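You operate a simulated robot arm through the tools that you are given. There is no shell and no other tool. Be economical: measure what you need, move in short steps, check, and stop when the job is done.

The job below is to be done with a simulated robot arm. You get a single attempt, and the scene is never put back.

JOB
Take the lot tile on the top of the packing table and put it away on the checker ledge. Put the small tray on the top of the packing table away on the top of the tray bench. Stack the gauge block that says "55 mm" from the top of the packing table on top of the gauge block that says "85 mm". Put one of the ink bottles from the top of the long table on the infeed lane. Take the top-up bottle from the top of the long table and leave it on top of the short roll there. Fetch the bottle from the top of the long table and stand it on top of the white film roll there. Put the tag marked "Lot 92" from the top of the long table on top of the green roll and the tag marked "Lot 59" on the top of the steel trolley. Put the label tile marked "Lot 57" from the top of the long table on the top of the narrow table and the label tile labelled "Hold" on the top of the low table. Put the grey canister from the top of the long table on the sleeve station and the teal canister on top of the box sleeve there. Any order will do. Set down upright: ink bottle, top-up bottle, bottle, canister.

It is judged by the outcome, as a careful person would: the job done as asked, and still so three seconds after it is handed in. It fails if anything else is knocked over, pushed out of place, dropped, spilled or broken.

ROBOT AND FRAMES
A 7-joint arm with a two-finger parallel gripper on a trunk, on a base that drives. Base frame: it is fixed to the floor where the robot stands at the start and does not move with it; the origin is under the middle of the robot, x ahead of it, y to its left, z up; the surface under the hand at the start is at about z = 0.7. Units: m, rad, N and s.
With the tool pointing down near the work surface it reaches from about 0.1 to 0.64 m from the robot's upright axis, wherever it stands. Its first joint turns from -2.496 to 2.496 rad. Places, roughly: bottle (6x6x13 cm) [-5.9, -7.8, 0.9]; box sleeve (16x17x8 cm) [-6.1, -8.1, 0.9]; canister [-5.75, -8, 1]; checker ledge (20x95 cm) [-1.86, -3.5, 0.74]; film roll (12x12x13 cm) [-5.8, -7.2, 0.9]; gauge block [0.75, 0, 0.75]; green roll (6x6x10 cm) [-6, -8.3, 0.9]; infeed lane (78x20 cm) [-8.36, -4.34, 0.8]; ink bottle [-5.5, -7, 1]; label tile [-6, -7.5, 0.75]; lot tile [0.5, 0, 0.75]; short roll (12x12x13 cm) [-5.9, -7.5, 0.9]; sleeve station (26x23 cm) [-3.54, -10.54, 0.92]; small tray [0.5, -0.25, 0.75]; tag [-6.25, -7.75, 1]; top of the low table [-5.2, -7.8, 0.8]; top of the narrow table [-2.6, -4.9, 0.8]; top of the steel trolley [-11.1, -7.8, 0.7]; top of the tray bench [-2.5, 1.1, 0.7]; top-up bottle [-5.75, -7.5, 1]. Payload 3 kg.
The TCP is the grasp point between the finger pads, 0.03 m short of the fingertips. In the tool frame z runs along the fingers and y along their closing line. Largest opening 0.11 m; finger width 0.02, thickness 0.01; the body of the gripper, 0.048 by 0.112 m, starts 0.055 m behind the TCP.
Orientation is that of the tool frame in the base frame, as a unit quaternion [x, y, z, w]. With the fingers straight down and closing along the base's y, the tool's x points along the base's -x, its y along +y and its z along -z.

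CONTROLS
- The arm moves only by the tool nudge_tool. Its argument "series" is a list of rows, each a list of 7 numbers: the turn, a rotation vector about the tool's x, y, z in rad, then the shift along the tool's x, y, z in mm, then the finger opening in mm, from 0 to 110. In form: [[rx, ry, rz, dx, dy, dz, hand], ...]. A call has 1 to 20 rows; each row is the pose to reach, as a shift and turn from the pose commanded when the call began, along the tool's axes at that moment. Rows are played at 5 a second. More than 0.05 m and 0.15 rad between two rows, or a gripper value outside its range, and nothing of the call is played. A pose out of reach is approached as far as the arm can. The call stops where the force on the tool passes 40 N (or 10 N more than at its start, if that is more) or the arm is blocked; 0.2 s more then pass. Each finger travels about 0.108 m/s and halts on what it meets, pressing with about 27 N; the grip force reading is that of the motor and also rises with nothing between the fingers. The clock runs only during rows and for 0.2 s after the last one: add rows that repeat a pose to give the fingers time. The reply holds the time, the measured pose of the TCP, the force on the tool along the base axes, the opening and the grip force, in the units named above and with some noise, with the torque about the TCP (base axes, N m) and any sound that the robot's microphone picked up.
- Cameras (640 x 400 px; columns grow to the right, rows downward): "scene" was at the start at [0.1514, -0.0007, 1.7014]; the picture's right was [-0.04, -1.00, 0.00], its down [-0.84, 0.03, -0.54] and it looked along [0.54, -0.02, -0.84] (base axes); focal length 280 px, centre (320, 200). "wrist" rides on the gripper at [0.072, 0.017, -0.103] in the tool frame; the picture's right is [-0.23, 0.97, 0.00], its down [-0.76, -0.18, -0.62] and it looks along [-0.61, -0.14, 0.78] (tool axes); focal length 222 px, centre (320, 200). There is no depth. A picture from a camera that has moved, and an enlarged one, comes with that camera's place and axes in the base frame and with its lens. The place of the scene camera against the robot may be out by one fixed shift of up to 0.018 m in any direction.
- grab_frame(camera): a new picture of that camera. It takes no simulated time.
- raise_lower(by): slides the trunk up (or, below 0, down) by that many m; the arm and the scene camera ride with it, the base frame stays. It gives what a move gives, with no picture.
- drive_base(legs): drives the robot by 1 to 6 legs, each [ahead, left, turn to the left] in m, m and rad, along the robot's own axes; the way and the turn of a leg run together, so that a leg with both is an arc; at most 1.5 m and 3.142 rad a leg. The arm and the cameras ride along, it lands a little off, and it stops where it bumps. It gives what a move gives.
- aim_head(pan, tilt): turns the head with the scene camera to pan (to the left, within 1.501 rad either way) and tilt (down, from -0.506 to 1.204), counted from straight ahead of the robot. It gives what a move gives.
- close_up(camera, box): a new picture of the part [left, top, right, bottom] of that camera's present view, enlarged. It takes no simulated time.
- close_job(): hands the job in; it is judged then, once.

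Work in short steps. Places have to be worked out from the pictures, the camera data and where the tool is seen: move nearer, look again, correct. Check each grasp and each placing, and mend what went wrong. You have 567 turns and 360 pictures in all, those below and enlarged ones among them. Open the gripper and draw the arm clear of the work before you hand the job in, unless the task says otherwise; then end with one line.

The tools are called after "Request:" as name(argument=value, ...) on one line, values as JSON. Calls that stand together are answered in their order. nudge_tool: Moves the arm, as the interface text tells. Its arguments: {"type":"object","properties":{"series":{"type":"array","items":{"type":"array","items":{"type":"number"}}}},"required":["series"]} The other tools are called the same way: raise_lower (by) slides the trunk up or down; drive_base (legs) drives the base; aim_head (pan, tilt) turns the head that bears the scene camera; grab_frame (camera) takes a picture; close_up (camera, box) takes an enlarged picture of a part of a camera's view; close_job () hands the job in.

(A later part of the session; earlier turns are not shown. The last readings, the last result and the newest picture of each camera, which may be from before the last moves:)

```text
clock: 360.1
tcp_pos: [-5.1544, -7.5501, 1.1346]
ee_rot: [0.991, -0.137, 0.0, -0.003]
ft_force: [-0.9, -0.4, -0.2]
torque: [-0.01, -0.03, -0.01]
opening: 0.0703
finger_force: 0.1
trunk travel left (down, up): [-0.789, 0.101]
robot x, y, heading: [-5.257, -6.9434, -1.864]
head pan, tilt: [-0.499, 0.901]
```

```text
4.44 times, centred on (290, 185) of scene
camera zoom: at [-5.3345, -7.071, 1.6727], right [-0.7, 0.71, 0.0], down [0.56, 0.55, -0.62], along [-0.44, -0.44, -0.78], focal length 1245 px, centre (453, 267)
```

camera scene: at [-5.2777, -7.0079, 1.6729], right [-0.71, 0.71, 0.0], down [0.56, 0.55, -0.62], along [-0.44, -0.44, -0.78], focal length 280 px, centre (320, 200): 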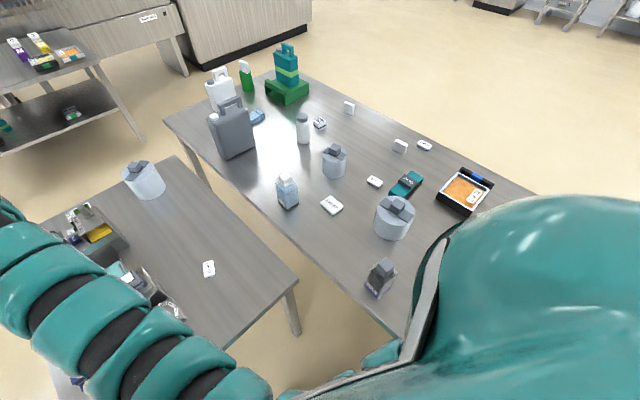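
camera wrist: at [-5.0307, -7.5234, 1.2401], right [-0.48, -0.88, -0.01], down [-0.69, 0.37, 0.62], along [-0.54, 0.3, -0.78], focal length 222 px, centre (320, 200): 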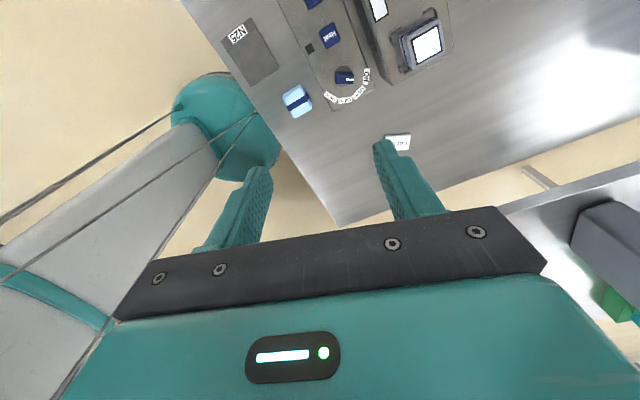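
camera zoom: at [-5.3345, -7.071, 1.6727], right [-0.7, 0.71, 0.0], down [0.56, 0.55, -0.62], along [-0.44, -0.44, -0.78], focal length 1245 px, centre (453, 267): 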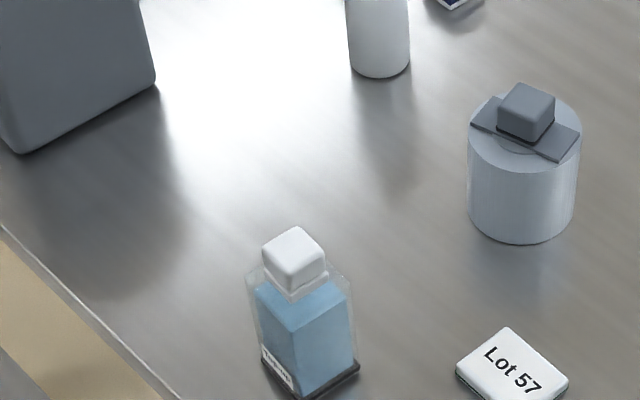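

Request:
nudge_tool(series=[[0, 0, -0.03, -42, 9, 0, 90], [0, 0, -0.06, -84, 17, 0, 90], [0, 0, -0.09, -126, 26, 0, 90], [0, 0, -0.12, -168, 35, 0, 90], [0, 0, -0.15, -210, 43, 0, 90], [0, 0, -0.18, -252, 52, 0, 90], [0, 0, -0.21, -294, 61, 0, 90], [0, 0, -0.24, -336, 69, 0, 90], [0, 0, -0.27, -378, 78, 0, 90], [0, 0, -0.27, -418, 86, 0, 90], [0, 0, -0.27, -418, 86, 0, 90]])

Request:
grab_frame(camera="wrist")

```text
clock: 362.5
tcp_pos: [-5.4179, -7.6281, 1.1382]
ee_rot: [0.998, 0.014, -0.059, 0.019]
ft_force: [0.1, -0.2, -1.4]
torque: [0.01, 0.03, 0.01]
opening: 0.0901
finger_force: 0.0
out of reach, approached as far as the arm can: row 2, 3, 4, 5, 6, 7, 8, 9, 10, 11
trunk travel left (down, up): [-0.789, 0.101]
robot x, y, heading: [-5.2598, -6.9425, -1.861]
head pan, tilt: [-0.499, 0.901]
```

```text
230 pictures are left
camera wrist: at [-5.3325, -7.6395, 1.2332], right [-0.2, -0.98, 0.06], down [-0.69, 0.18, 0.7], along [-0.7, 0.1, -0.71], focal length 222 px, centre (320, 200)
```

wrist: 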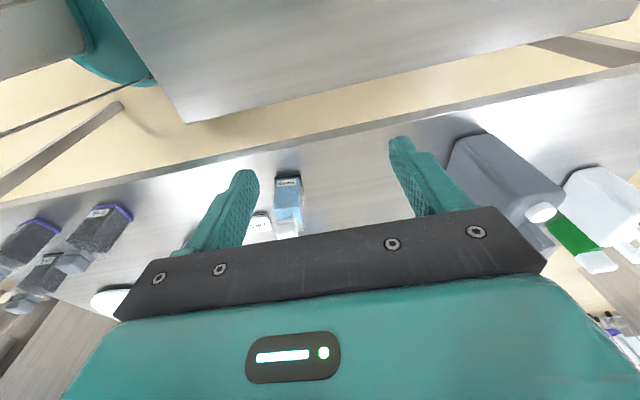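

That yaw is awkward for the arm. Rotate the hand to the natural yaw (tool x along +y), correcting the small tilt.

Request:
nudge_tool(series=[[-0.0057, 0.011, -0.14, 0, 0, 0, 90], [-0.0114, 0.022, -0.28, 0, 0, 0, 90], [-0.017, 0.033, -0.42, 0, 0, 0, 90], [-0.0228, 0.044, -0.56, 0, 0, 0, 90], [-0.0285, 0.0555, -0.7, 0, 0, 0, 90], [-0.034, 0.0665, -0.84, 0, 0, 0, 90], [-0.04, 0.0776, -0.98, 0, 0, 0, 90], [-0.0455, 0.0887, -1.12, 0, 0, 0, 90], [-0.051, 0.1, -1.26, 0, 0, 0, 90], [-0.057, 0.111, -1.4, 0, 0, 0, 90], [-0.0626, 0.122, -1.54, 0, 0, 0, 90], [-0.0626, 0.122, -1.54, 0, 0, 0, 90]])

```text
clock: 365.1
tcp_pos: [-5.4051, -7.6339, 1.1345]
ee_rot: [0.708, 0.706, 0.0, 0.001]
ft_force: [0.9, -0.7, 0.4]
torque: [-0.02, 0.01, 0.05]
opening: 0.0898
finger_force: 0.0
trunk travel left (down, up): [-0.789, 0.101]
robot x, y, heading: [-5.2579, -6.9448, -1.86]
head pan, tilt: [-0.499, 0.901]
```

Request:
nudge_tool(series=[[0, 0, 0, 12, -44, 0, 90], [0, 0, 0, 24, -88, 0, 90], [0, 0, 0, 36, -132, 0, 90], [0, 0, 0, 48, -176, 0, 90], [0, 0, 0, 64, -222, 0, 90], [0, 0, 0, 64, -222, 0, 90]])

Request:
grab_frame(camera="wrist")

```text
clock: 366.5
tcp_pos: [-5.6275, -7.5811, 1.1383]
ee_rot: [0.708, 0.706, -0.001, 0.0]
ft_force: [0.2, -0.4, 0.9]
torque: [-0.04, 0.02, 0.0]
opening: 0.09
finger_force: 0.0
out of reach, approached as far as the arm can: row 5, 6
trunk travel left (down, up): [-0.789, 0.101]
robot x, y, heading: [-5.2594, -6.9379, -1.858]
head pan, tilt: [-0.499, 0.901]
```

```text
229 pictures are left
camera wrist: at [-5.6079, -7.5093, 1.2431], right [0.97, -0.23, 0.0], down [-0.18, -0.76, 0.63], along [-0.14, -0.61, -0.78], focal length 222 px, centre (320, 200)
```

wrist: 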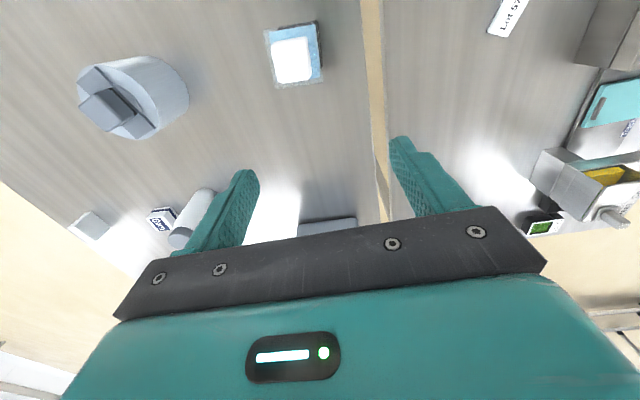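

Bottle centre ≈(-5.640,-7.53), cap top ≈1.015. Align above and descend partway.

Request:
nudge_tool(series=[[0, 0, 0, 25, -6, 0, 90], [0, 0, 0, 50, -12, 0, 90], [0, 0, 0, 50, -12, 40, 90], [0, 0, 0, 50, -12, 75, 90], [0, 0, 0, 50, -12, 75, 90]])

Request:
grab_frame(camera="wrist")

```text
clock: 367.7
tcp_pos: [-5.6393, -7.57, 1.1288]
ee_rot: [0.709, 0.705, -0.001, 0.0]
ft_force: [0.0, -0.2, -0.5]
torque: [0.03, 0.0, 0.02]
opening: 0.0904
finger_force: 0.1
out of reach, approached as far as the arm can: row 1, 2, 3, 4, 5
trunk travel left (down, up): [-0.789, 0.101]
robot x, y, heading: [-5.2614, -6.9426, -1.861]
head pan, tilt: [-0.499, 0.901]
```

```text
228 pictures are left
camera wrist: at [-5.6215, -7.4982, 1.2347], right [0.97, -0.23, 0.0], down [-0.18, -0.76, 0.62], along [-0.14, -0.61, -0.78], focal length 222 px, centre (320, 200)
```

wrist: 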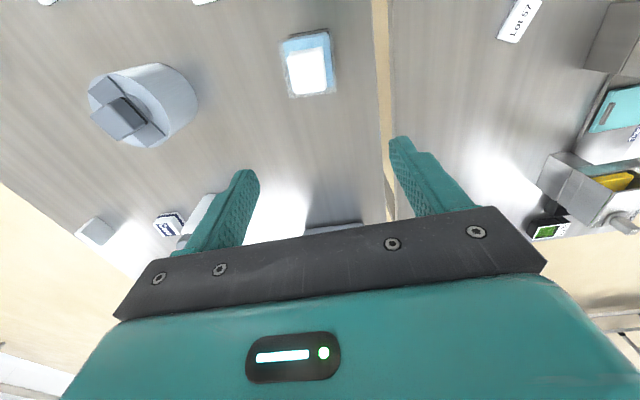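

The inner limit of the arm is what blocks here; raising the trunk lowers the arm's relative height and fixes that.

Request:
raise_lower(by=0.1)

Request:
nudge_tool(series=[[0, 0, 0, 0, 0, 40, 90], [0, 0, 0, 0, 0, 80, 90], [0, 0, 0, 20, 0, 110, 90], [0, 0, 0, 40, 0, 130, 90], [0, 0, 0, 40, 0, 130, 90]])

Request:
grab_frame(camera="wrist")

```text
clock: 369.1
tcp_pos: [-5.639, -7.5708, 1.2303]
ee_rot: [0.709, 0.706, -0.001, 0.0]
ft_force: [0.4, 0.0, 0.0]
torque: [-0.01, -0.02, -0.02]
opening: 0.0901
finger_force: 0.0
trunk travel left (down, up): [-0.889, 0.001]
robot x, y, heading: [-5.26, -6.9413, -1.861]
head pan, tilt: [-0.499, 0.901]
```

```text
clock: 370.3
tcp_pos: [-5.6372, -7.5311, 1.0988]
ee_rot: [0.709, 0.706, -0.002, 0.002]
ft_force: [-0.3, -0.6, 0.5]
torque: [0.0, 0.01, -0.01]
opening: 0.0903
finger_force: 0.1
trunk travel left (down, up): [-0.889, 0.001]
robot x, y, heading: [-5.2581, -6.9442, -1.863]
head pan, tilt: [-0.499, 0.901]
```

```text
227 pictures are left
camera wrist: at [-5.6198, -7.458, 1.2037], right [0.97, -0.23, 0.0], down [-0.18, -0.76, 0.63], along [-0.14, -0.61, -0.78], focal length 222 px, centre (320, 200)
```

wrist: 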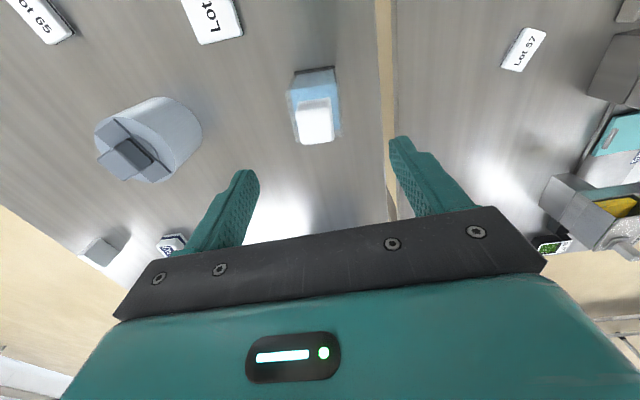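

Nearly aligned: shift +6 mm, small yaw, descend to z≈0.97, close.

Request:
nudge_tool(series=[[0, 0, 0.07, 6, -1, 35, 85], [0, 0, 0.07, 6, -1, 70, 85], [0, 0, 0.07, 6, -1, 100, 85], [0, 0, 0.07, 6, -1, 120, 85], [0, 0, 0.07, 6, -1, 128, 85], [0, 0, 0.07, 6, -1, 128, 85]])

Request:
grab_frame(camera="wrist")

```text
clock: 371.7
tcp_pos: [-5.6395, -7.5256, 0.9735]
ee_rot: [0.733, 0.681, 0.0, 0.001]
ft_force: [-0.2, -0.4, -0.3]
torque: [0.01, 0.0, -0.01]
opening: 0.085
finger_force: 0.1
trunk travel left (down, up): [-0.889, 0.001]
robot x, y, heading: [-5.2587, -6.9453, -1.861]
head pan, tilt: [-0.499, 0.901]
```

```text
226 pictures are left
camera wrist: at [-5.6158, -7.4532, 1.0767], right [0.95, -0.3, 0.0], down [-0.23, -0.75, 0.62], along [-0.19, -0.6, -0.78], focal length 222 px, centre (320, 200)
```

wrist: 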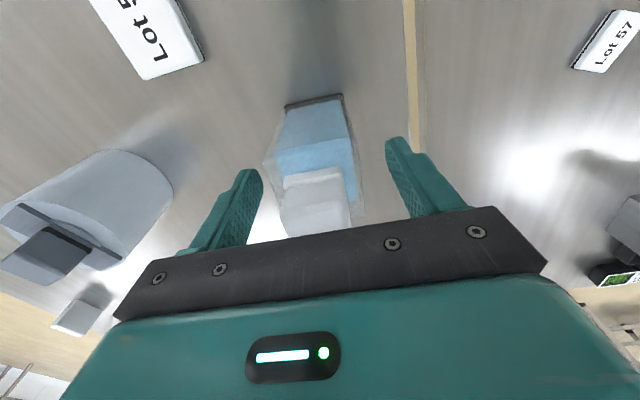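

Request:
nudge_tool(series=[[0, 0, 0, 0, 0, 0, 65], [0, 0, 0, 0, 0, 0, 45], [0, 0, 0, 0, 0, 0, 40], [0, 0, 0, 0, 0, 0, 40]])

Request:
close_up(camera="wrist", box=[220, 70, 420, 240])

```text
clock: 372.7
tcp_pos: [-5.6393, -7.5243, 0.9718]
ee_rot: [0.732, 0.681, 0.0, 0.0]
ft_force: [-1.8, 0.2, -0.1]
torque: [-0.03, 0.08, -0.01]
opening: 0.0559
finger_force: 27.4
trunk travel left (down, up): [-0.889, 0.001]
robot x, y, heading: [-5.2591, -6.9425, -1.863]
head pan, tilt: [-0.499, 0.901]
```

```text
2.35 times, centred on (320, 155) of wrist
camera zoom: at [-5.616, -7.4531, 1.0769], right [0.95, -0.3, 0.0], down [-0.23, -0.75, 0.62], along [-0.19, -0.6, -0.78], focal length 523 px, centre (320, 306)
```

zoom: 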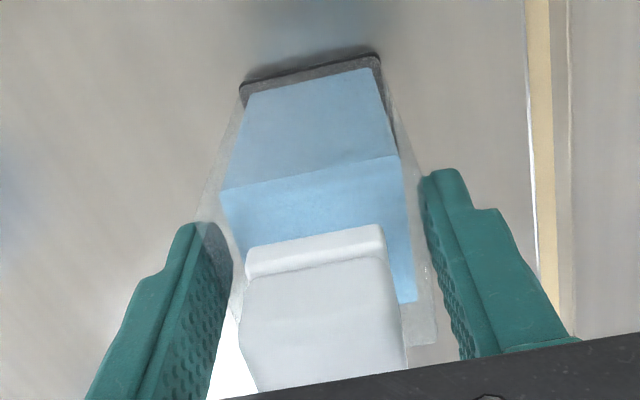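

Gripped (56 mm); bottle centre ~1 cm beyond TCP. Lift 14 cm and check.

Request:
nudge_tool(series=[[0, 0, 0, 0, 0, -20, 40], [0, 0, 0, 0, 0, -60, 40], [0, 0, 0, 0, 0, -100, 40], [0, 0, 0, 0, 0, -140, 40], [0, 0, 0, 0, 0, -140, 40]])

Request:
grab_frame(camera="wrist")

```text
clock: 373.9
tcp_pos: [-5.6441, -7.5338, 1.1049]
ee_rot: [0.733, 0.681, 0.0, 0.002]
ft_force: [-0.1, 0.0, -3.0]
torque: [0.06, -0.03, 0.04]
opening: 0.0557
finger_force: 27.0
out of reach, approached as far as the arm can: row 4, 5
trunk travel left (down, up): [-0.889, 0.001]
robot x, y, heading: [-5.2593, -6.9436, -1.859]
head pan, tilt: [-0.499, 0.901]
```

```text
224 pictures are left
camera wrist: at [-5.6221, -7.4626, 1.2078], right [0.95, -0.3, 0.0], down [-0.23, -0.75, 0.62], along [-0.19, -0.6, -0.78], focal length 222 px, centre (320, 200)
```

wrist: 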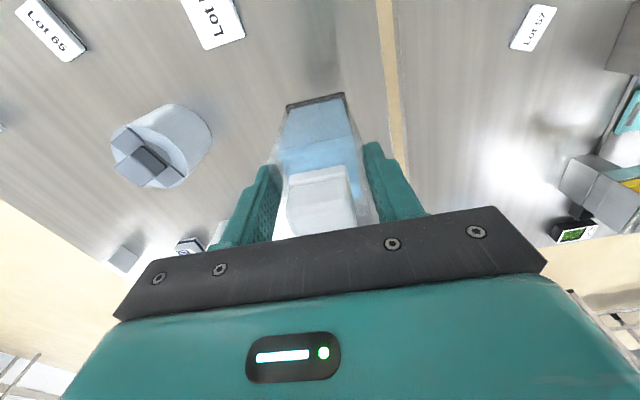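

Held. The short roll is only ~0.2 m to the west; move toward it at this height.

Request:
nudge_tool(series=[[0, 0, 0, 0, -40, -10, 40], [0, 0, 0, 0, -80, -15, 40], [0, 0, 0, 0, -110, -15, 40], [0, 0, 0, 0, -110, -15, 40]])

Request:
grab_frame(camera="wrist")

```text
clock: 374.9
tcp_pos: [-5.7519, -7.5241, 1.1206]
ee_rot: [0.732, 0.681, -0.002, 0.001]
ft_force: [0.3, 0.4, -3.3]
torque: [0.06, -0.01, 0.02]
opening: 0.0557
finger_force: 27.2
trunk travel left (down, up): [-0.889, 0.001]
robot x, y, heading: [-5.2593, -6.9427, -1.861]
head pan, tilt: [-0.499, 0.901]
```

```text
223 pictures are left
camera wrist: at [-5.7293, -7.4528, 1.2244], right [0.95, -0.3, 0.0], down [-0.23, -0.75, 0.62], along [-0.19, -0.6, -0.78], focal length 222 px, centre (320, 200)
```

wrist: 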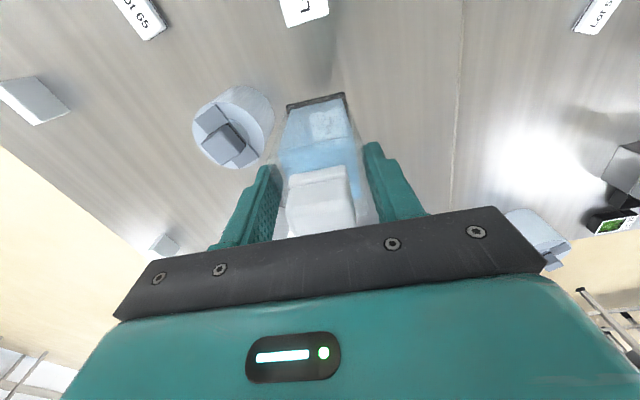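

Request:
close_up(camera="wrist", box=[180, 70, 300, 180])

```text
3.64 times, centred on (240, 125) of wrist
camera zoom: at [-5.7293, -7.4528, 1.2244], right [0.95, -0.3, 0.0], down [-0.23, -0.75, 0.62], along [-0.19, -0.6, -0.78], focal length 808 px, centre (611, 473)
```

zoom: 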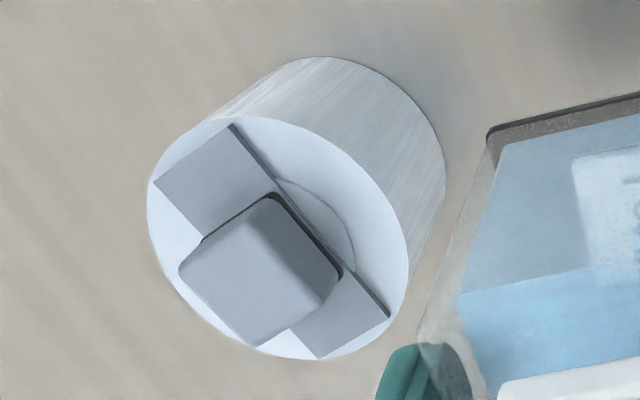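

Knob ≈(-5.87,-7.53), needs a closer measure. Move 8.5 cm further.

Request:
nudge_tool(series=[[0, 0, 0, 0, -40, 0, 40], [0, 0, 0, 0, -80, 0, 40], [0, 0, 0, 0, -80, 0, 40]])

Request:
close_up(camera="wrist", box=[220, 60, 380, 220])

Request:
close_up(camera="scene", box=[240, 100, 420, 240])

```text
clock: 375.7
tcp_pos: [-5.8323, -7.5209, 1.1199]
ee_rot: [0.732, 0.681, -0.001, 0.0]
ft_force: [-0.4, 0.0, -3.7]
torque: [0.0, -0.01, 0.0]
opening: 0.0558
finger_force: 27.0
trunk travel left (down, up): [-0.889, 0.001]
robot x, y, heading: [-5.2556, -6.9409, -1.858]
head pan, tilt: [-0.499, 0.901]
```

```text
2.50 times, centred on (300, 140) of wrist
camera zoom: at [-5.8097, -7.4496, 1.2248], right [0.95, -0.3, 0.0], down [-0.23, -0.75, 0.62], along [-0.19, -0.6, -0.78], focal length 555 px, centre (370, 350)
```

zoom: 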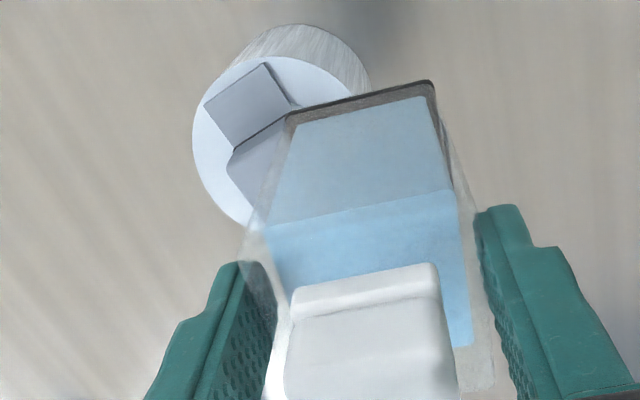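

```text
2.86 times, centred on (330, 170) of scene
camera zoom: at [-5.3332, -7.0702, 1.7728], right [-0.7, 0.71, 0.0], down [0.56, 0.55, -0.62], along [-0.44, -0.44, -0.78], focal length 800 px, centre (291, 286)
```

zoom: 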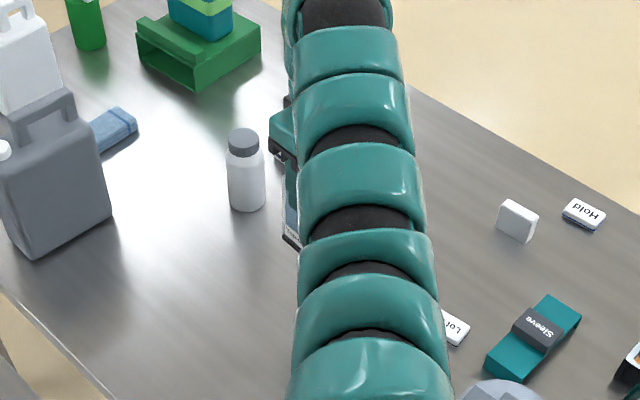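

Knob centre in tool frame ≈(−16,−48) mm (two views agree). Shift the bottle over it and lower toward contact.

Request:
nudge_tool(series=[[0, 0, 0, -3, -25, 0, 40], [0, 0, 0, -6, -49, 0, 40], [0, 0, 0, -6, -49, 0, 40], [0, 0, 0, -6, -49, 8, 40], [0, 0, 0, -6, -49, 16, 40], [0, 0, 0, -6, -49, 20, 40], [0, 0, 0, -6, -49, 20, 40]])

Request:
close_up(camera="wrist", box=[220, 40, 420, 220])

Request:
close_up(camera="scene", box=[270, 110, 370, 200])

```text
clock: 377.3
tcp_pos: [-5.881, -7.5207, 1.0983]
ee_rot: [0.732, 0.681, 0.0, 0.001]
ft_force: [0.4, 0.7, -3.3]
torque: [0.02, 0.02, 0.0]
opening: 0.0556
finger_force: 26.9
trunk travel left (down, up): [-0.889, 0.001]
robot x, y, heading: [-5.257, -6.9431, -1.863]
head pan, tilt: [-0.499, 0.901]
```

```text
2.22 times, centred on (320, 130) of wrist
camera zoom: at [-5.8581, -7.4498, 1.2034], right [0.95, -0.3, 0.0], down [-0.23, -0.75, 0.62], along [-0.19, -0.6, -0.78], focal length 494 px, centre (320, 356)
```

zoom: 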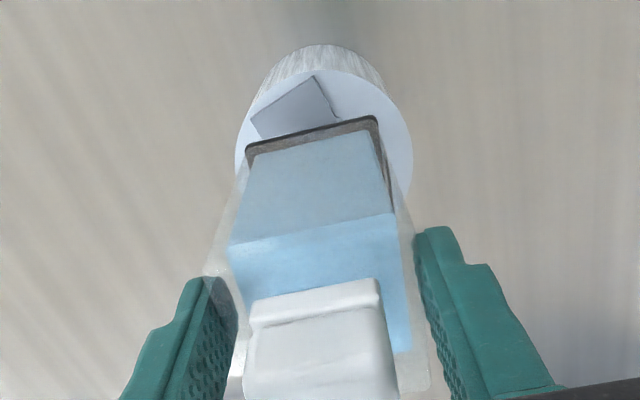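

```text
4.44 times, centred on (320, 155) of scene
camera zoom: at [-5.3341, -7.0701, 1.7728], right [-0.7, 0.71, 0.0], down [0.56, 0.55, -0.62], along [-0.44, -0.44, -0.78], focal length 1245 px, centre (320, 400)
```

zoom: 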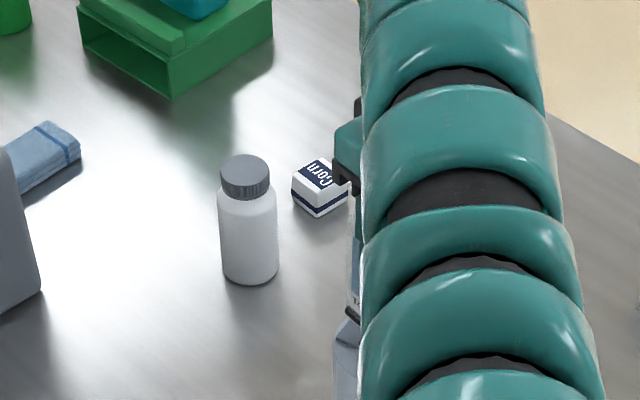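

Roll centre vs bottle centre agree within ~2 mm. Lower to contact.

Request:
nudge_tool(series=[[0, 0, 0, 0, 0, 5, 40], [0, 0, 0, 0, 0, 9, 40], [0, 0, 0, 0, 0, 12, 40], [0, 0, 0, 0, 0, 14, 40], [0, 0, 0, 0, 0, 14, 40]])

```text
clock: 378.1
tcp_pos: [-5.8812, -7.5202, 1.0939]
ee_rot: [0.733, 0.68, -0.006, 0.002]
ft_force: [5.1, 5.0, 21.5]
torque: [0.85, -0.84, -0.04]
opening: 0.0559
finger_force: 27.3
trunk travel left (down, up): [-0.889, 0.001]
robot x, y, heading: [-5.2553, -6.9424, -1.866]
head pan, tilt: [-0.499, 0.901]
stopped in row 4: the force on the tool passed its limit at 40 N (the readings are from after the stop); the commanded pose is now the measured one
```

Contact (bottom at ≈0.982). Ease up in small steps until the load is light.

Request:
nudge_tool(series=[[0, 0, 0, 0, 0, -1, 40], [0, 0, 0, 0, 0, -1, 40]])

Request:
close_up(camera="wrist", box=[220, 40, 420, 220])

```text
clock: 378.7
tcp_pos: [-5.882, -7.521, 1.0944]
ee_rot: [0.733, 0.68, -0.006, 0.002]
ft_force: [1.4, 1.1, 21.4]
torque: [0.48, -0.48, -0.01]
opening: 0.0557
finger_force: 27.1
trunk travel left (down, up): [-0.889, 0.001]
robot x, y, heading: [-5.2572, -6.9396, -1.862]
head pan, tilt: [-0.499, 0.901]
```

```text
2.22 times, centred on (320, 130) of wrist
camera zoom: at [-5.8576, -7.4486, 1.1977], right [0.95, -0.3, 0.0], down [-0.23, -0.74, 0.63], along [-0.19, -0.6, -0.77], focal length 494 px, centre (320, 356)
```

zoom: 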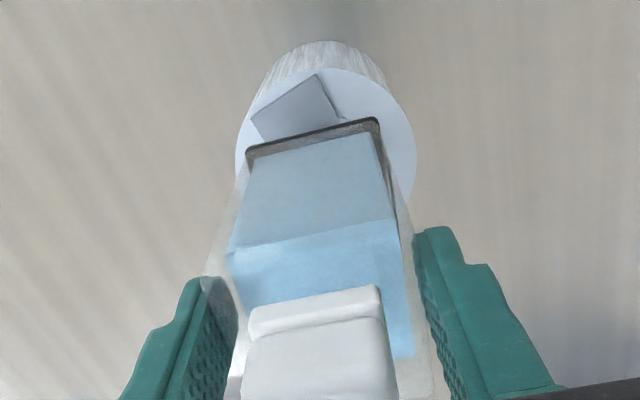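

Request:
nudge_tool(series=[[-0.005, 0.0115, 0, 0, 0, -1, 40], [-0.005, 0.0115, 0, 0, 0, -1.5, 40], [-0.005, 0.0115, 0, 0, 0, -1.5, 40]])

```text
clock: 379.5
tcp_pos: [-5.8805, -7.5214, 1.0933]
ee_rot: [0.733, 0.68, 0.001, 0.0]
ft_force: [-2.1, -4.1, 14.0]
torque: [-1.0, 0.26, -0.04]
opening: 0.0557
finger_force: 27.0
trunk travel left (down, up): [-0.889, 0.001]
robot x, y, heading: [-5.2605, -6.9411, -1.862]
head pan, tilt: [-0.499, 0.901]
```

Load shifts as it levels: it's seated. Ease 1 mm more and open.

Request:
nudge_tool(series=[[0, 0, 0, 0, 0, -1, 40], [0, 0, 0, 0, 0, -1, 40]])

```text
clock: 380.1
tcp_pos: [-5.8815, -7.5207, 1.0934]
ee_rot: [0.733, 0.68, 0.002, 0.0]
ft_force: [-1.0, -3.3, 7.3]
torque: [-0.7, 0.22, 0.0]
opening: 0.0558
finger_force: 27.4
trunk travel left (down, up): [-0.889, 0.001]
robot x, y, heading: [-5.257, -6.9433, -1.865]
head pan, tilt: [-0.499, 0.901]
```

Request:
nudge_tool(series=[[0, 0, 0, 0, 0, -0.5, 48], [0, 0, 0, 0, 0, -0.5, 58], [0, 0, 0, 0, 0, -0.5, 70], [0, 0, 0, 0, 0, -0.5, 80], [0, 0, 0, 0, 0, -0.5, 80]])

Request:
close_up(camera="wrist", box=[220, 40, 420, 220])

```text
clock: 381.3
tcp_pos: [-5.8833, -7.5216, 1.0954]
ee_rot: [0.733, 0.68, 0.001, 0.0]
ft_force: [0.1, 0.7, -0.8]
torque: [0.0, 0.01, -0.01]
opening: 0.0797
finger_force: 0.1
trunk travel left (down, up): [-0.889, 0.001]
robot x, y, heading: [-5.261, -6.9416, -1.865]
head pan, tilt: [-0.499, 0.901]
```

```text
2.22 times, centred on (320, 130) of wrist
camera zoom: at [-5.8594, -7.4509, 1.1993], right [0.95, -0.3, 0.0], down [-0.23, -0.75, 0.62], along [-0.19, -0.59, -0.78], focal length 494 px, centre (320, 356)
```

zoom: 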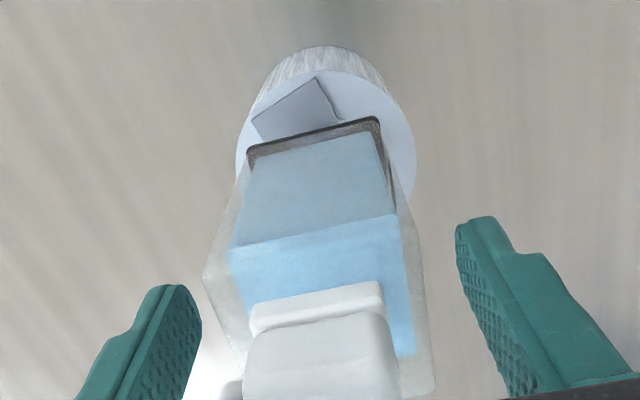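

Standing upright. Withdraw upward in steps.

Request:
nudge_tool(series=[[0, 0, 0, 0, 0, -15, 85], [0, 0, 0, 0, 0, -30, 85], [0, 0, 0, 0, 0, -30, 85]])

```text
clock: 382.1
tcp_pos: [-5.8823, -7.5194, 1.1234]
ee_rot: [0.733, 0.68, 0.001, -0.001]
ft_force: [-0.7, -0.3, 0.4]
torque: [0.03, 0.02, -0.03]
opening: 0.0851
finger_force: 0.0
trunk travel left (down, up): [-0.889, 0.001]
robot x, y, heading: [-5.2595, -6.9396, -1.864]
head pan, tilt: [-0.499, 0.901]
```

Request:
nudge_tool(series=[[0, 0, 0, 0, 0, -20, 85], [0, 0, 0, 0, 0, -40, 85], [0, 0, 0, 0, 0, -55, 85], [0, 0, 0, 0, 0, -55, 85]])

Request:
grab_frame(camera="wrist")

```text
clock: 383.1
tcp_pos: [-5.8841, -7.5207, 1.1779]
ee_rot: [0.733, 0.68, 0.002, -0.001]
ft_force: [0.1, 0.6, 0.0]
torque: [0.01, 0.03, -0.02]
opening: 0.0848
finger_force: 0.0
trunk travel left (down, up): [-0.889, 0.001]
robot x, y, heading: [-5.2579, -6.9407, -1.863]
head pan, tilt: [-0.499, 0.901]
```

```text
215 pictures are left
camera wrist: at [-5.8606, -7.45, 1.2829], right [0.95, -0.3, 0.0], down [-0.24, -0.75, 0.62], along [-0.19, -0.59, -0.78], focal length 222 px, centre (320, 200)
```

wrist: 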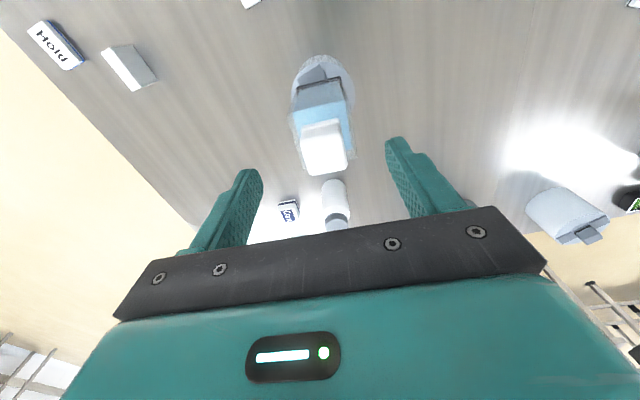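

Top-up bottle stands on the short roll. Next, the "Lot 57" label tile ≈(-5.753,-7.407) from the same stance.

Request:
nudge_tool(series=[[0, 0, 0, 25, 30, 0, 85], [0, 0, 0, 50, 60, 0, 85], [0, 0, 0, 80, 95, 10, 85], [0, 0, 0, 105, 126, 40, 85], [0, 0, 0, 105, 126, 80, 85], [0, 0, 0, 105, 126, 110, 85], [0, 0, 0, 105, 126, 110, 85]])

Request:
grab_frame(camera="wrist")

```text
clock: 384.7
tcp_pos: [-5.7447, -7.4216, 1.0669]
ee_rot: [0.733, 0.68, 0.001, -0.002]
ft_force: [0.2, -0.2, -0.3]
torque: [0.04, -0.03, -0.02]
opening: 0.085
finger_force: 0.1
out of reach, approached as far as the arm can: row 2, 3, 4, 5
trunk travel left (down, up): [-0.889, 0.001]
robot x, y, heading: [-5.2577, -6.9407, -1.866]
head pan, tilt: [-0.499, 0.901]
```

```text
214 pictures are left
camera wrist: at [-5.7222, -7.3519, 1.1708], right [0.95, -0.3, 0.0], down [-0.23, -0.75, 0.62], along [-0.19, -0.59, -0.79], focal length 222 px, centre (320, 200)
```

wrist: 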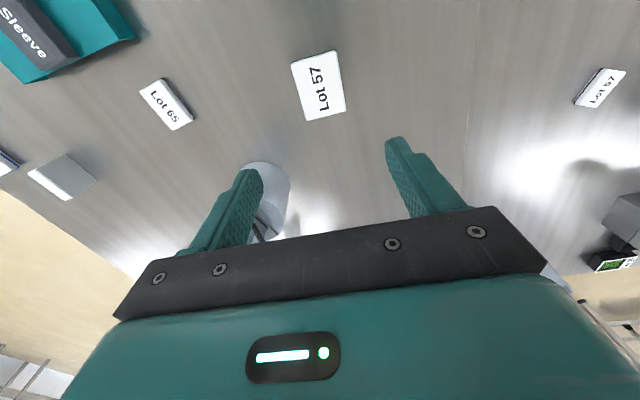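

The roll at lower left needs a check — I should see the bottle on it.

Request:
close_up(camera="wrist", box=[200, 130, 340, 240])

Request:
close_up(camera="scene", box=[240, 100, 440, 240])

```text
3.64 times, centred on (270, 185) of wrist
camera zoom: at [-5.7222, -7.3519, 1.1708], right [0.95, -0.3, 0.0], down [-0.23, -0.75, 0.62], along [-0.19, -0.59, -0.79], focal length 808 px, centre (502, 254)
```

zoom: 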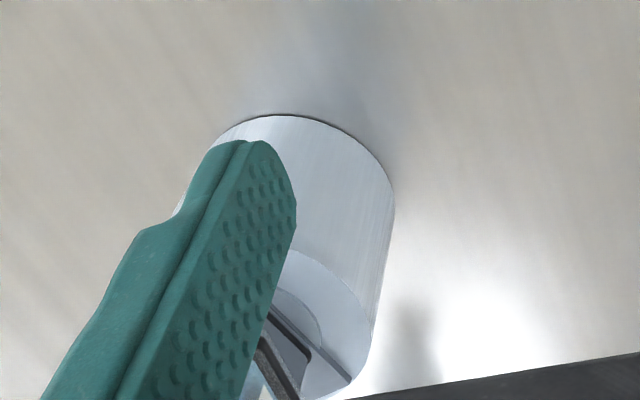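

```text
2.86 times, centred on (340, 170) of scene
camera zoom: at [-5.3296, -7.0714, 1.7729], right [-0.7, 0.71, 0.0], down [0.56, 0.55, -0.62], along [-0.44, -0.44, -0.78], focal length 800 px, centre (263, 286)
```

zoom: 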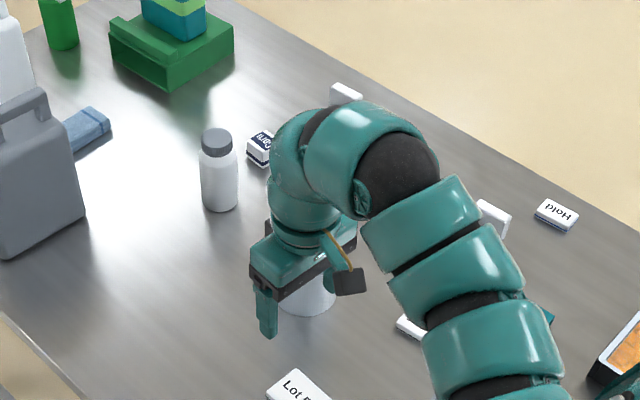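

The bottle there is just hidden behind the hand (its dark foot shows on the knob). Tile is aligned; descend and grasp.

Request:
nudge_tool(series=[[0, 0, 0, 12, 4, 40, 85], [0, 0, 0, 12, 4, 80, 85], [0, 0, 0, 12, 4, 120, 85], [0, 0, 0, 12, 4, 155, 85], [0, 0, 0, 12, 4, 172, 85], [0, 0, 0, 12, 4, 172, 85], [0, 0, 0, 12, 4, 172, 60], [0, 0, 0, 12, 4, 172, 40], [0, 0, 0, 12, 4, 172, 40], [0, 0, 0, 12, 4, 172, 40]])

Request:
grab_frame(camera="wrist")

```text
clock: 386.9
tcp_pos: [-5.7444, -7.4165, 0.8952]
ee_rot: [0.733, 0.68, 0.002, 0.0]
ft_force: [-0.5, 0.9, -1.4]
torque: [0.02, 0.0, 0.0]
opening: 0.0398
finger_force: 0.1
trunk travel left (down, up): [-0.889, 0.001]
robot x, y, heading: [-5.26, -6.9443, -1.864]
head pan, tilt: [-0.499, 0.901]
```

```text
211 pictures are left
camera wrist: at [-5.7219, -7.3454, 1.0011], right [0.95, -0.3, 0.0], down [-0.23, -0.75, 0.62], along [-0.19, -0.59, -0.78], focal length 222 px, centre (320, 200)
```

wrist: 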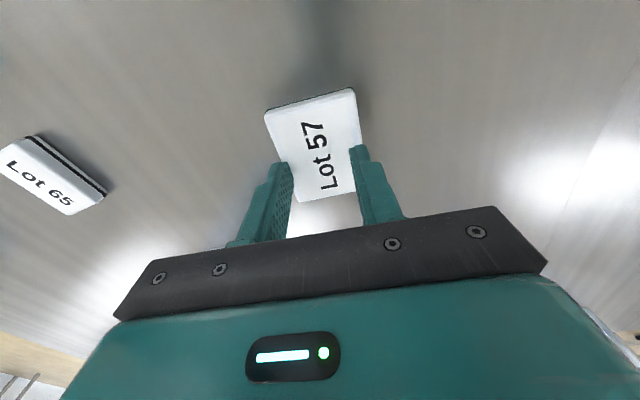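

Just not closed enough; close further.

Request:
nudge_tool(series=[[0, 0, 0, 6, 0, 0, 40], [0, 0, 0, 6, 0, 0, 30], [0, 0, 0, 6, 0, 0, 22], [0, 0, 0, 6, 0, 0, 22], [0, 0, 0, 6, 0, 0, 22]])

```text
clock: 388.1
tcp_pos: [-5.7442, -7.4089, 0.897]
ee_rot: [0.734, 0.68, 0.002, -0.001]
ft_force: [-0.4, 0.7, -0.2]
torque: [-0.04, 0.0, -0.01]
opening: 0.0219
finger_force: 0.1
trunk travel left (down, up): [-0.889, 0.001]
robot x, y, heading: [-5.2592, -6.9443, -1.862]
head pan, tilt: [-0.499, 0.901]
```

Fingers are above the tile – the table must be slightly lower than 0.86. Reopen and descend gently.

Request:
nudge_tool(series=[[0, 0, 0, 0, 0, -5, 50], [0, 0, 0, 0, 0, -5, 75], [0, 0, 0, 0, 0, -5, 75], [0, 0, 0, 0, 0, 2, 75], [0, 0, 0, 0, 0, 6, 75], [0, 0, 0, 0, 0, 8, 75], [0, 0, 0, 0, 0, 10, 75], [0, 0, 0, 0, 0, 12, 75], [0, 0, 0, 0, 0, 12, 75]])

Request:
close_up(camera="wrist", box=[220, 70, 420, 240])

```text
clock: 390.1
tcp_pos: [-5.7436, -7.4074, 0.8866]
ee_rot: [0.733, 0.68, 0.002, 0.0]
ft_force: [-0.1, -0.6, -0.6]
torque: [0.02, 0.0, -0.01]
opening: 0.0749
finger_force: 0.1
trunk travel left (down, up): [-0.889, 0.001]
robot x, y, heading: [-5.2601, -6.9418, -1.865]
head pan, tilt: [-0.499, 0.901]
```

```text
2.35 times, centred on (320, 155) of wrist
camera zoom: at [-5.7212, -7.337, 0.991], right [0.95, -0.3, 0.0], down [-0.23, -0.75, 0.62], along [-0.19, -0.59, -0.78], focal length 523 px, centre (320, 306)
```

zoom: 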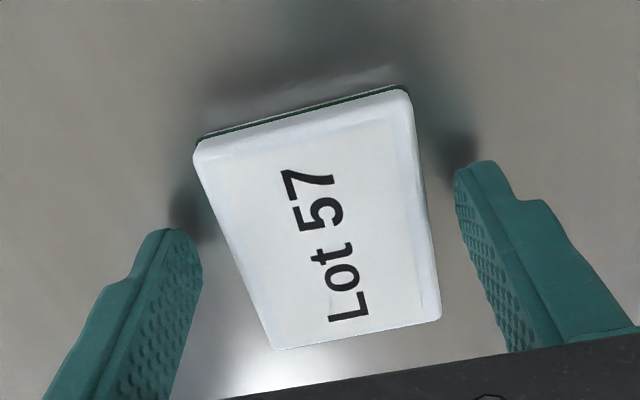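

Request:
nudge_tool(series=[[0, 0, 0, 0, 0, 2, 75], [0, 0, 0, 0, 0, 3, 75], [0, 0, 0, 0, 0, 3, 55], [0, 0, 0, 0, 0, 3, 35], [0, 0, 0, 0, 0, 3, 30], [0, 0, 0, 0, 0, 3, 30]])

```text
clock: 391.5
tcp_pos: [-5.7435, -7.4075, 0.882]
ee_rot: [0.733, 0.68, 0.002, -0.001]
ft_force: [0.3, -0.2, 1.2]
torque: [0.0, 0.03, 0.0]
opening: 0.0548
finger_force: 27.4
trunk travel left (down, up): [-0.889, 0.001]
robot x, y, heading: [-5.2606, -6.9444, -1.863]
head pan, tilt: [-0.499, 0.901]
```

Gripped (54.8 mm; table is ~0.85). Lift and back away, then look toward the narrow table.

Request:
nudge_tool(series=[[0, 0, 0, 0, 0, -45, 30], [0, 0, 0, 0, 0, -90, 30], [0, 0, 0, 0, 0, -135, 30], [0, 0, 0, 0, 0, -180, 30], [0, 0, 0, 0, 0, -210, 30], [0, 0, 0, 0, 0, -210, 30]])

Request:
drive_base(legs=[[-0.7, 0, 0]])

Request:
grab_frame(camera="scene")

Request:
aim_head(pan=1.5, tilt=0.4)

Request:
grab_frame(camera="scene")

```text
clock: 392.9
tcp_pos: [-5.7434, -7.4078, 1.076]
ee_rot: [0.733, 0.68, 0.0, 0.002]
ft_force: [0.6, -0.5, 0.7]
torque: [-0.01, 0.01, 0.0]
opening: 0.0546
finger_force: 26.8
out of reach, approached as far as the arm can: row 5, 6
trunk travel left (down, up): [-0.889, 0.001]
robot x, y, heading: [-5.2547, -6.9443, -1.856]
head pan, tilt: [-0.499, 0.901]
```

```text
clock: 396.8
tcp_pos: [-5.5387, -6.7273, 1.077]
ee_rot: [0.731, 0.682, 0.0, 0.001]
ft_force: [-0.3, 0.6, -0.9]
torque: [0.0, 0.0, 0.02]
opening: 0.0548
finger_force: 26.8
trunk travel left (down, up): [-0.889, 0.001]
robot x, y, heading: [-5.0535, -6.2597, -1.858]
head pan, tilt: [-0.499, 0.901]
```

```text
209 pictures are left
camera scene: at [-5.1302, -6.3863, 1.7729], right [-0.71, 0.71, 0.0], down [0.55, 0.55, -0.62], along [-0.44, -0.44, -0.78], focal length 280 px, centre (320, 200)
```

scene: 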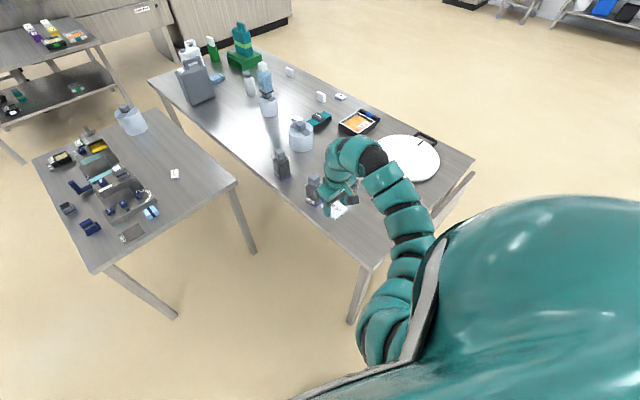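

```text
clock: 398.7
tcp_pos: [-5.538, -6.728, 1.0759]
ee_rot: [0.731, 0.682, 0.0, 0.001]
ft_force: [0.1, 0.3, 0.1]
torque: [0.01, 0.03, 0.0]
opening: 0.0547
finger_force: 26.3
trunk travel left (down, up): [-0.889, 0.001]
robot x, y, heading: [-5.0546, -6.2584, -1.858]
head pan, tilt: [1.499, 0.4]
```

```text
208 pictures are left
camera scene: at [-4.9902, -6.3659, 1.8159], right [-0.35, -0.94, 0.0], down [-0.36, 0.14, -0.92], along [0.86, -0.32, -0.39], focal length 280 px, centre (320, 200)
```

scene: 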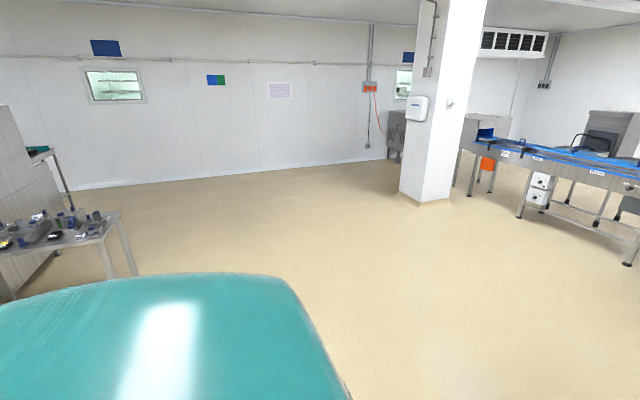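

All placed items look fine. The narrow table is to the east-northeast. Turn to face +x, drive there.

Request:
drive_base(legs=[[0, 0, 1.858], [1.2, 0, 0], [0.9, 0, 0], [0, 0, 1.57]])

Request:
aim_head(pan=0, tilt=0.6)

Request:
grab_frame(camera="scene")

```text
clock: 417.5
tcp_pos: [-2.6723, -5.5953, 1.0765]
ee_rot: [0.794, -0.609, -0.001, 0.0]
ft_force: [0.7, -0.6, -0.4]
torque: [0.02, 0.01, 0.0]
opening: 0.055
finger_force: 26.8
trunk travel left (down, up): [-0.889, 0.001]
robot x, y, heading: [-2.973, -6.1954, 1.617]
head pan, tilt: [1.499, 0.4]
```

```text
clock: 419.1
tcp_pos: [-2.6708, -5.596, 1.0763]
ee_rot: [0.794, -0.608, 0.0, 0.001]
ft_force: [-0.3, 0.8, 0.1]
torque: [-0.03, 0.02, -0.04]
opening: 0.0549
finger_force: 26.6
trunk travel left (down, up): [-0.889, 0.001]
robot x, y, heading: [-2.9729, -6.1993, 1.618]
head pan, tilt: [0.0, 0.6]
```

```text
207 pictures are left
camera scene: at [-2.9799, -6.0257, 1.7976], right [1.0, 0.05, 0.0], down [0.03, -0.56, -0.83], along [-0.04, 0.82, -0.56], focal length 280 px, centre (320, 200)
```

scene: 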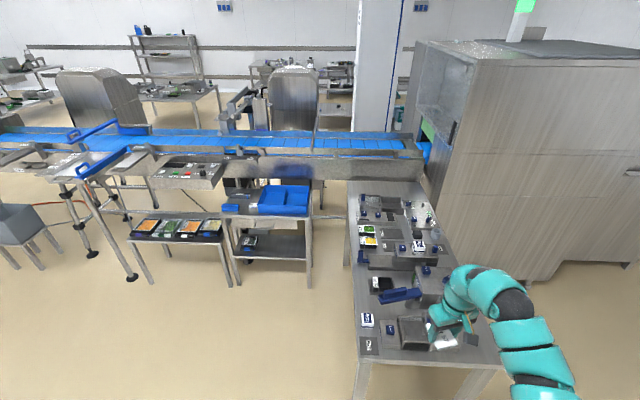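

Request:
close_up(camera="scene", box=[340, 175, 500, 375])

```text
2.00 times, centred on (420, 275) of scene
camera zoom: at [-2.9799, -6.0257, 1.7976], right [1.0, 0.05, 0.0], down [0.03, -0.56, -0.83], along [-0.04, 0.82, -0.56], focal length 560 px, centre (120, 50)
```

zoom: 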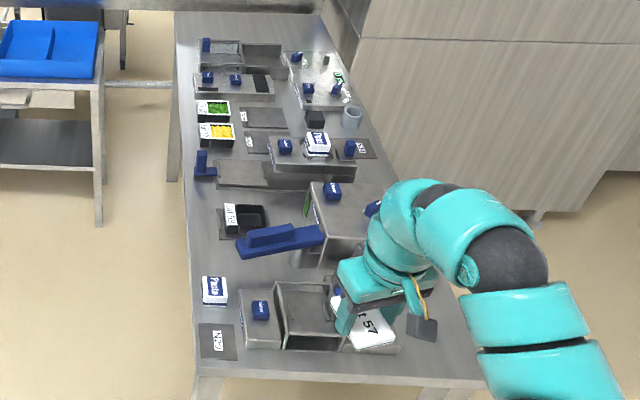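

The table is crowded; back off to view it unobstructed.

Request:
drive_base(legs=[[-0.3, 0.35, 0]])

Request:
aim_head(pan=-0.55, tilt=0.6)

Request:
grab_frame(camera="scene")

```text
clock: 421.9
tcp_pos: [-3.0114, -5.9187, 1.0778]
ee_rot: [0.791, -0.612, 0.0, 0.0]
ft_force: [0.2, 0.7, 0.5]
torque: [-0.02, -0.03, 0.0]
opening: 0.0548
finger_force: 27.1
trunk travel left (down, up): [-0.889, 0.001]
robot x, y, heading: [-3.3162, -6.517, 1.608]
head pan, tilt: [0.0, 0.6]
```

```text
clock: 422.8
tcp_pos: [-3.0103, -5.9188, 1.0772]
ee_rot: [0.792, -0.611, -0.001, -0.001]
ft_force: [-0.6, -0.1, -0.1]
torque: [-0.02, 0.01, 0.0]
opening: 0.055
finger_force: 27.9
trunk travel left (down, up): [-0.889, 0.001]
robot x, y, heading: [-3.3214, -6.5188, 1.611]
head pan, tilt: [-0.55, 0.6]
```

```text
205 pictures are left
camera scene: at [-3.2758, -6.3582, 1.7976], right [0.87, -0.49, 0.0], down [-0.28, -0.49, -0.83], along [0.4, 0.72, -0.56], focal length 280 px, centre (320, 200)
```

scene: 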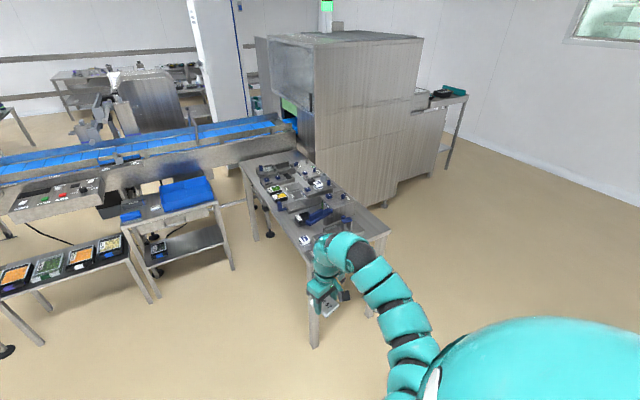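

Request:
close_up(camera="scene", box=[230, 140, 410, 260])

```text
3.33 times, centred on (320, 200) of scene
camera zoom: at [-3.2758, -6.3582, 1.7976], right [0.87, -0.49, 0.0], down [-0.28, -0.49, -0.83], along [0.4, 0.72, -0.56], focal length 934 px, centre (320, 200)
```

zoom: 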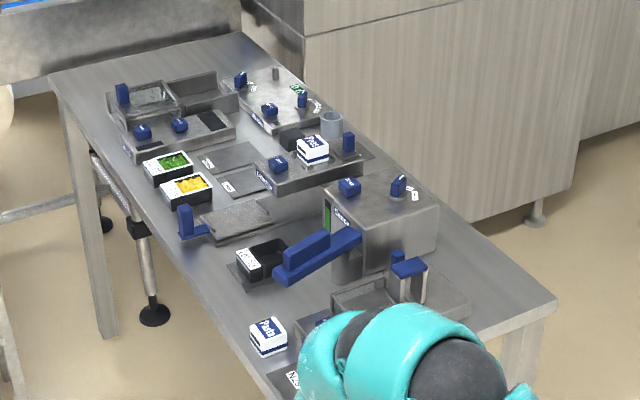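

Free strip at the SE corner of the narrow table (x −2.49…−2.36, y −5.5…−5.2). Rotate the hand so it closes along y and move the base in front of it.

Request:
nudge_tool(series=[[0, 0, 0.14, 0, 0, 0, 30], [0, 0, 0.28, 0, 0, 0, 30], [0, 0, 0.42, 0, 0, 0, 30], [0, 0, 0.56, 0, 0, 0, 30], [0, 0, 0.7, 0, 0, 0, 30], [0, 0, 0.84, 0, 0, 0, 30], [0, 0, 0.98, 0, 0, 0, 30], [0, 0, 1.12, 0, 0, 0, 30], [0, 0, 1.26, 0, 0, 0, 30], [0, 0, 1.4, 0, 0, 0, 30], [0, 0, 1.54, 0, 0, 0, 30], [0, 0, 1.68, 0, 0, 0, 30], [0, 0, 1.8, 0, 0, 0, 30]])

Request:
drive_base(legs=[[0, -0.76, -0.04], [0.42, 0, 0]])

Request:
grab_frame(camera="wrist")

Request:
aim_head(pan=-0.1, tilt=0.85)

Request:
grab_frame(camera="scene")

```text
clock: 425.6
tcp_pos: [-3.011, -5.9197, 1.0757]
ee_rot: [-0.012, 1.0, 0.001, -0.001]
ft_force: [-0.1, 1.2, 0.0]
torque: [-0.01, 0.02, -0.01]
opening: 0.0549
finger_force: 27.0
trunk travel left (down, up): [-0.889, 0.001]
robot x, y, heading: [-3.3159, -6.5161, 1.608]
head pan, tilt: [-0.55, 0.6]
```

```text
clock: 432.0
tcp_pos: [-2.2121, -5.4999, 1.0755]
ee_rot: [0.014, 1.0, 0.001, -0.001]
ft_force: [0.1, 0.1, 0.3]
torque: [-0.03, 0.01, 0.01]
opening: 0.0547
finger_force: 27.2
trunk travel left (down, up): [-0.889, 0.001]
robot x, y, heading: [-2.5541, -6.085, 1.552]
head pan, tilt: [-0.55, 0.6]
```

```text
203 pictures are left
camera wrist: at [-2.2826, -5.4813, 1.1809], right [0.25, 0.97, 0.0], down [0.76, -0.2, 0.62], along [0.6, -0.16, -0.78], focal length 222 px, centre (320, 200)
```

wrist: 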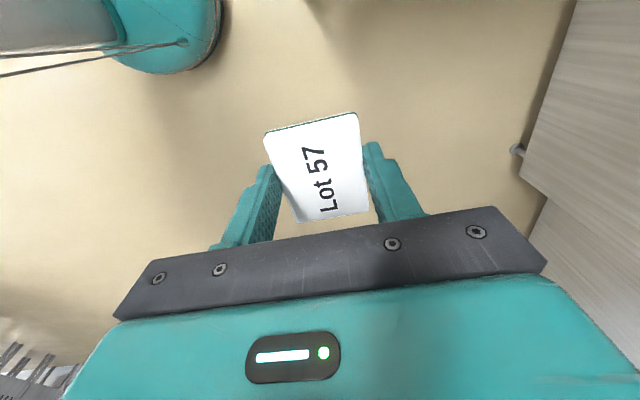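

```text
clock: 432.9
tcp_pos: [-2.2124, -5.5003, 1.0771]
ee_rot: [0.014, 1.0, 0.001, -0.001]
ft_force: [-0.4, -0.7, 0.4]
torque: [0.0, -0.04, 0.01]
opening: 0.0552
finger_force: 26.8
trunk travel left (down, up): [-0.889, 0.001]
robot x, y, heading: [-2.5507, -6.0803, 1.551]
head pan, tilt: [-0.099, 0.85]
```

```text
202 pictures are left
camera scene: at [-2.539, -5.9208, 1.7768], right [0.99, -0.12, 0.0], down [-0.09, -0.75, -0.66], along [0.08, 0.66, -0.75], focal length 280 px, centre (320, 200)
```

scene: 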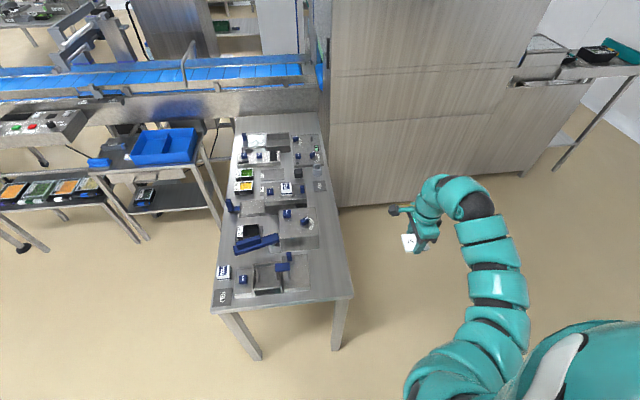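

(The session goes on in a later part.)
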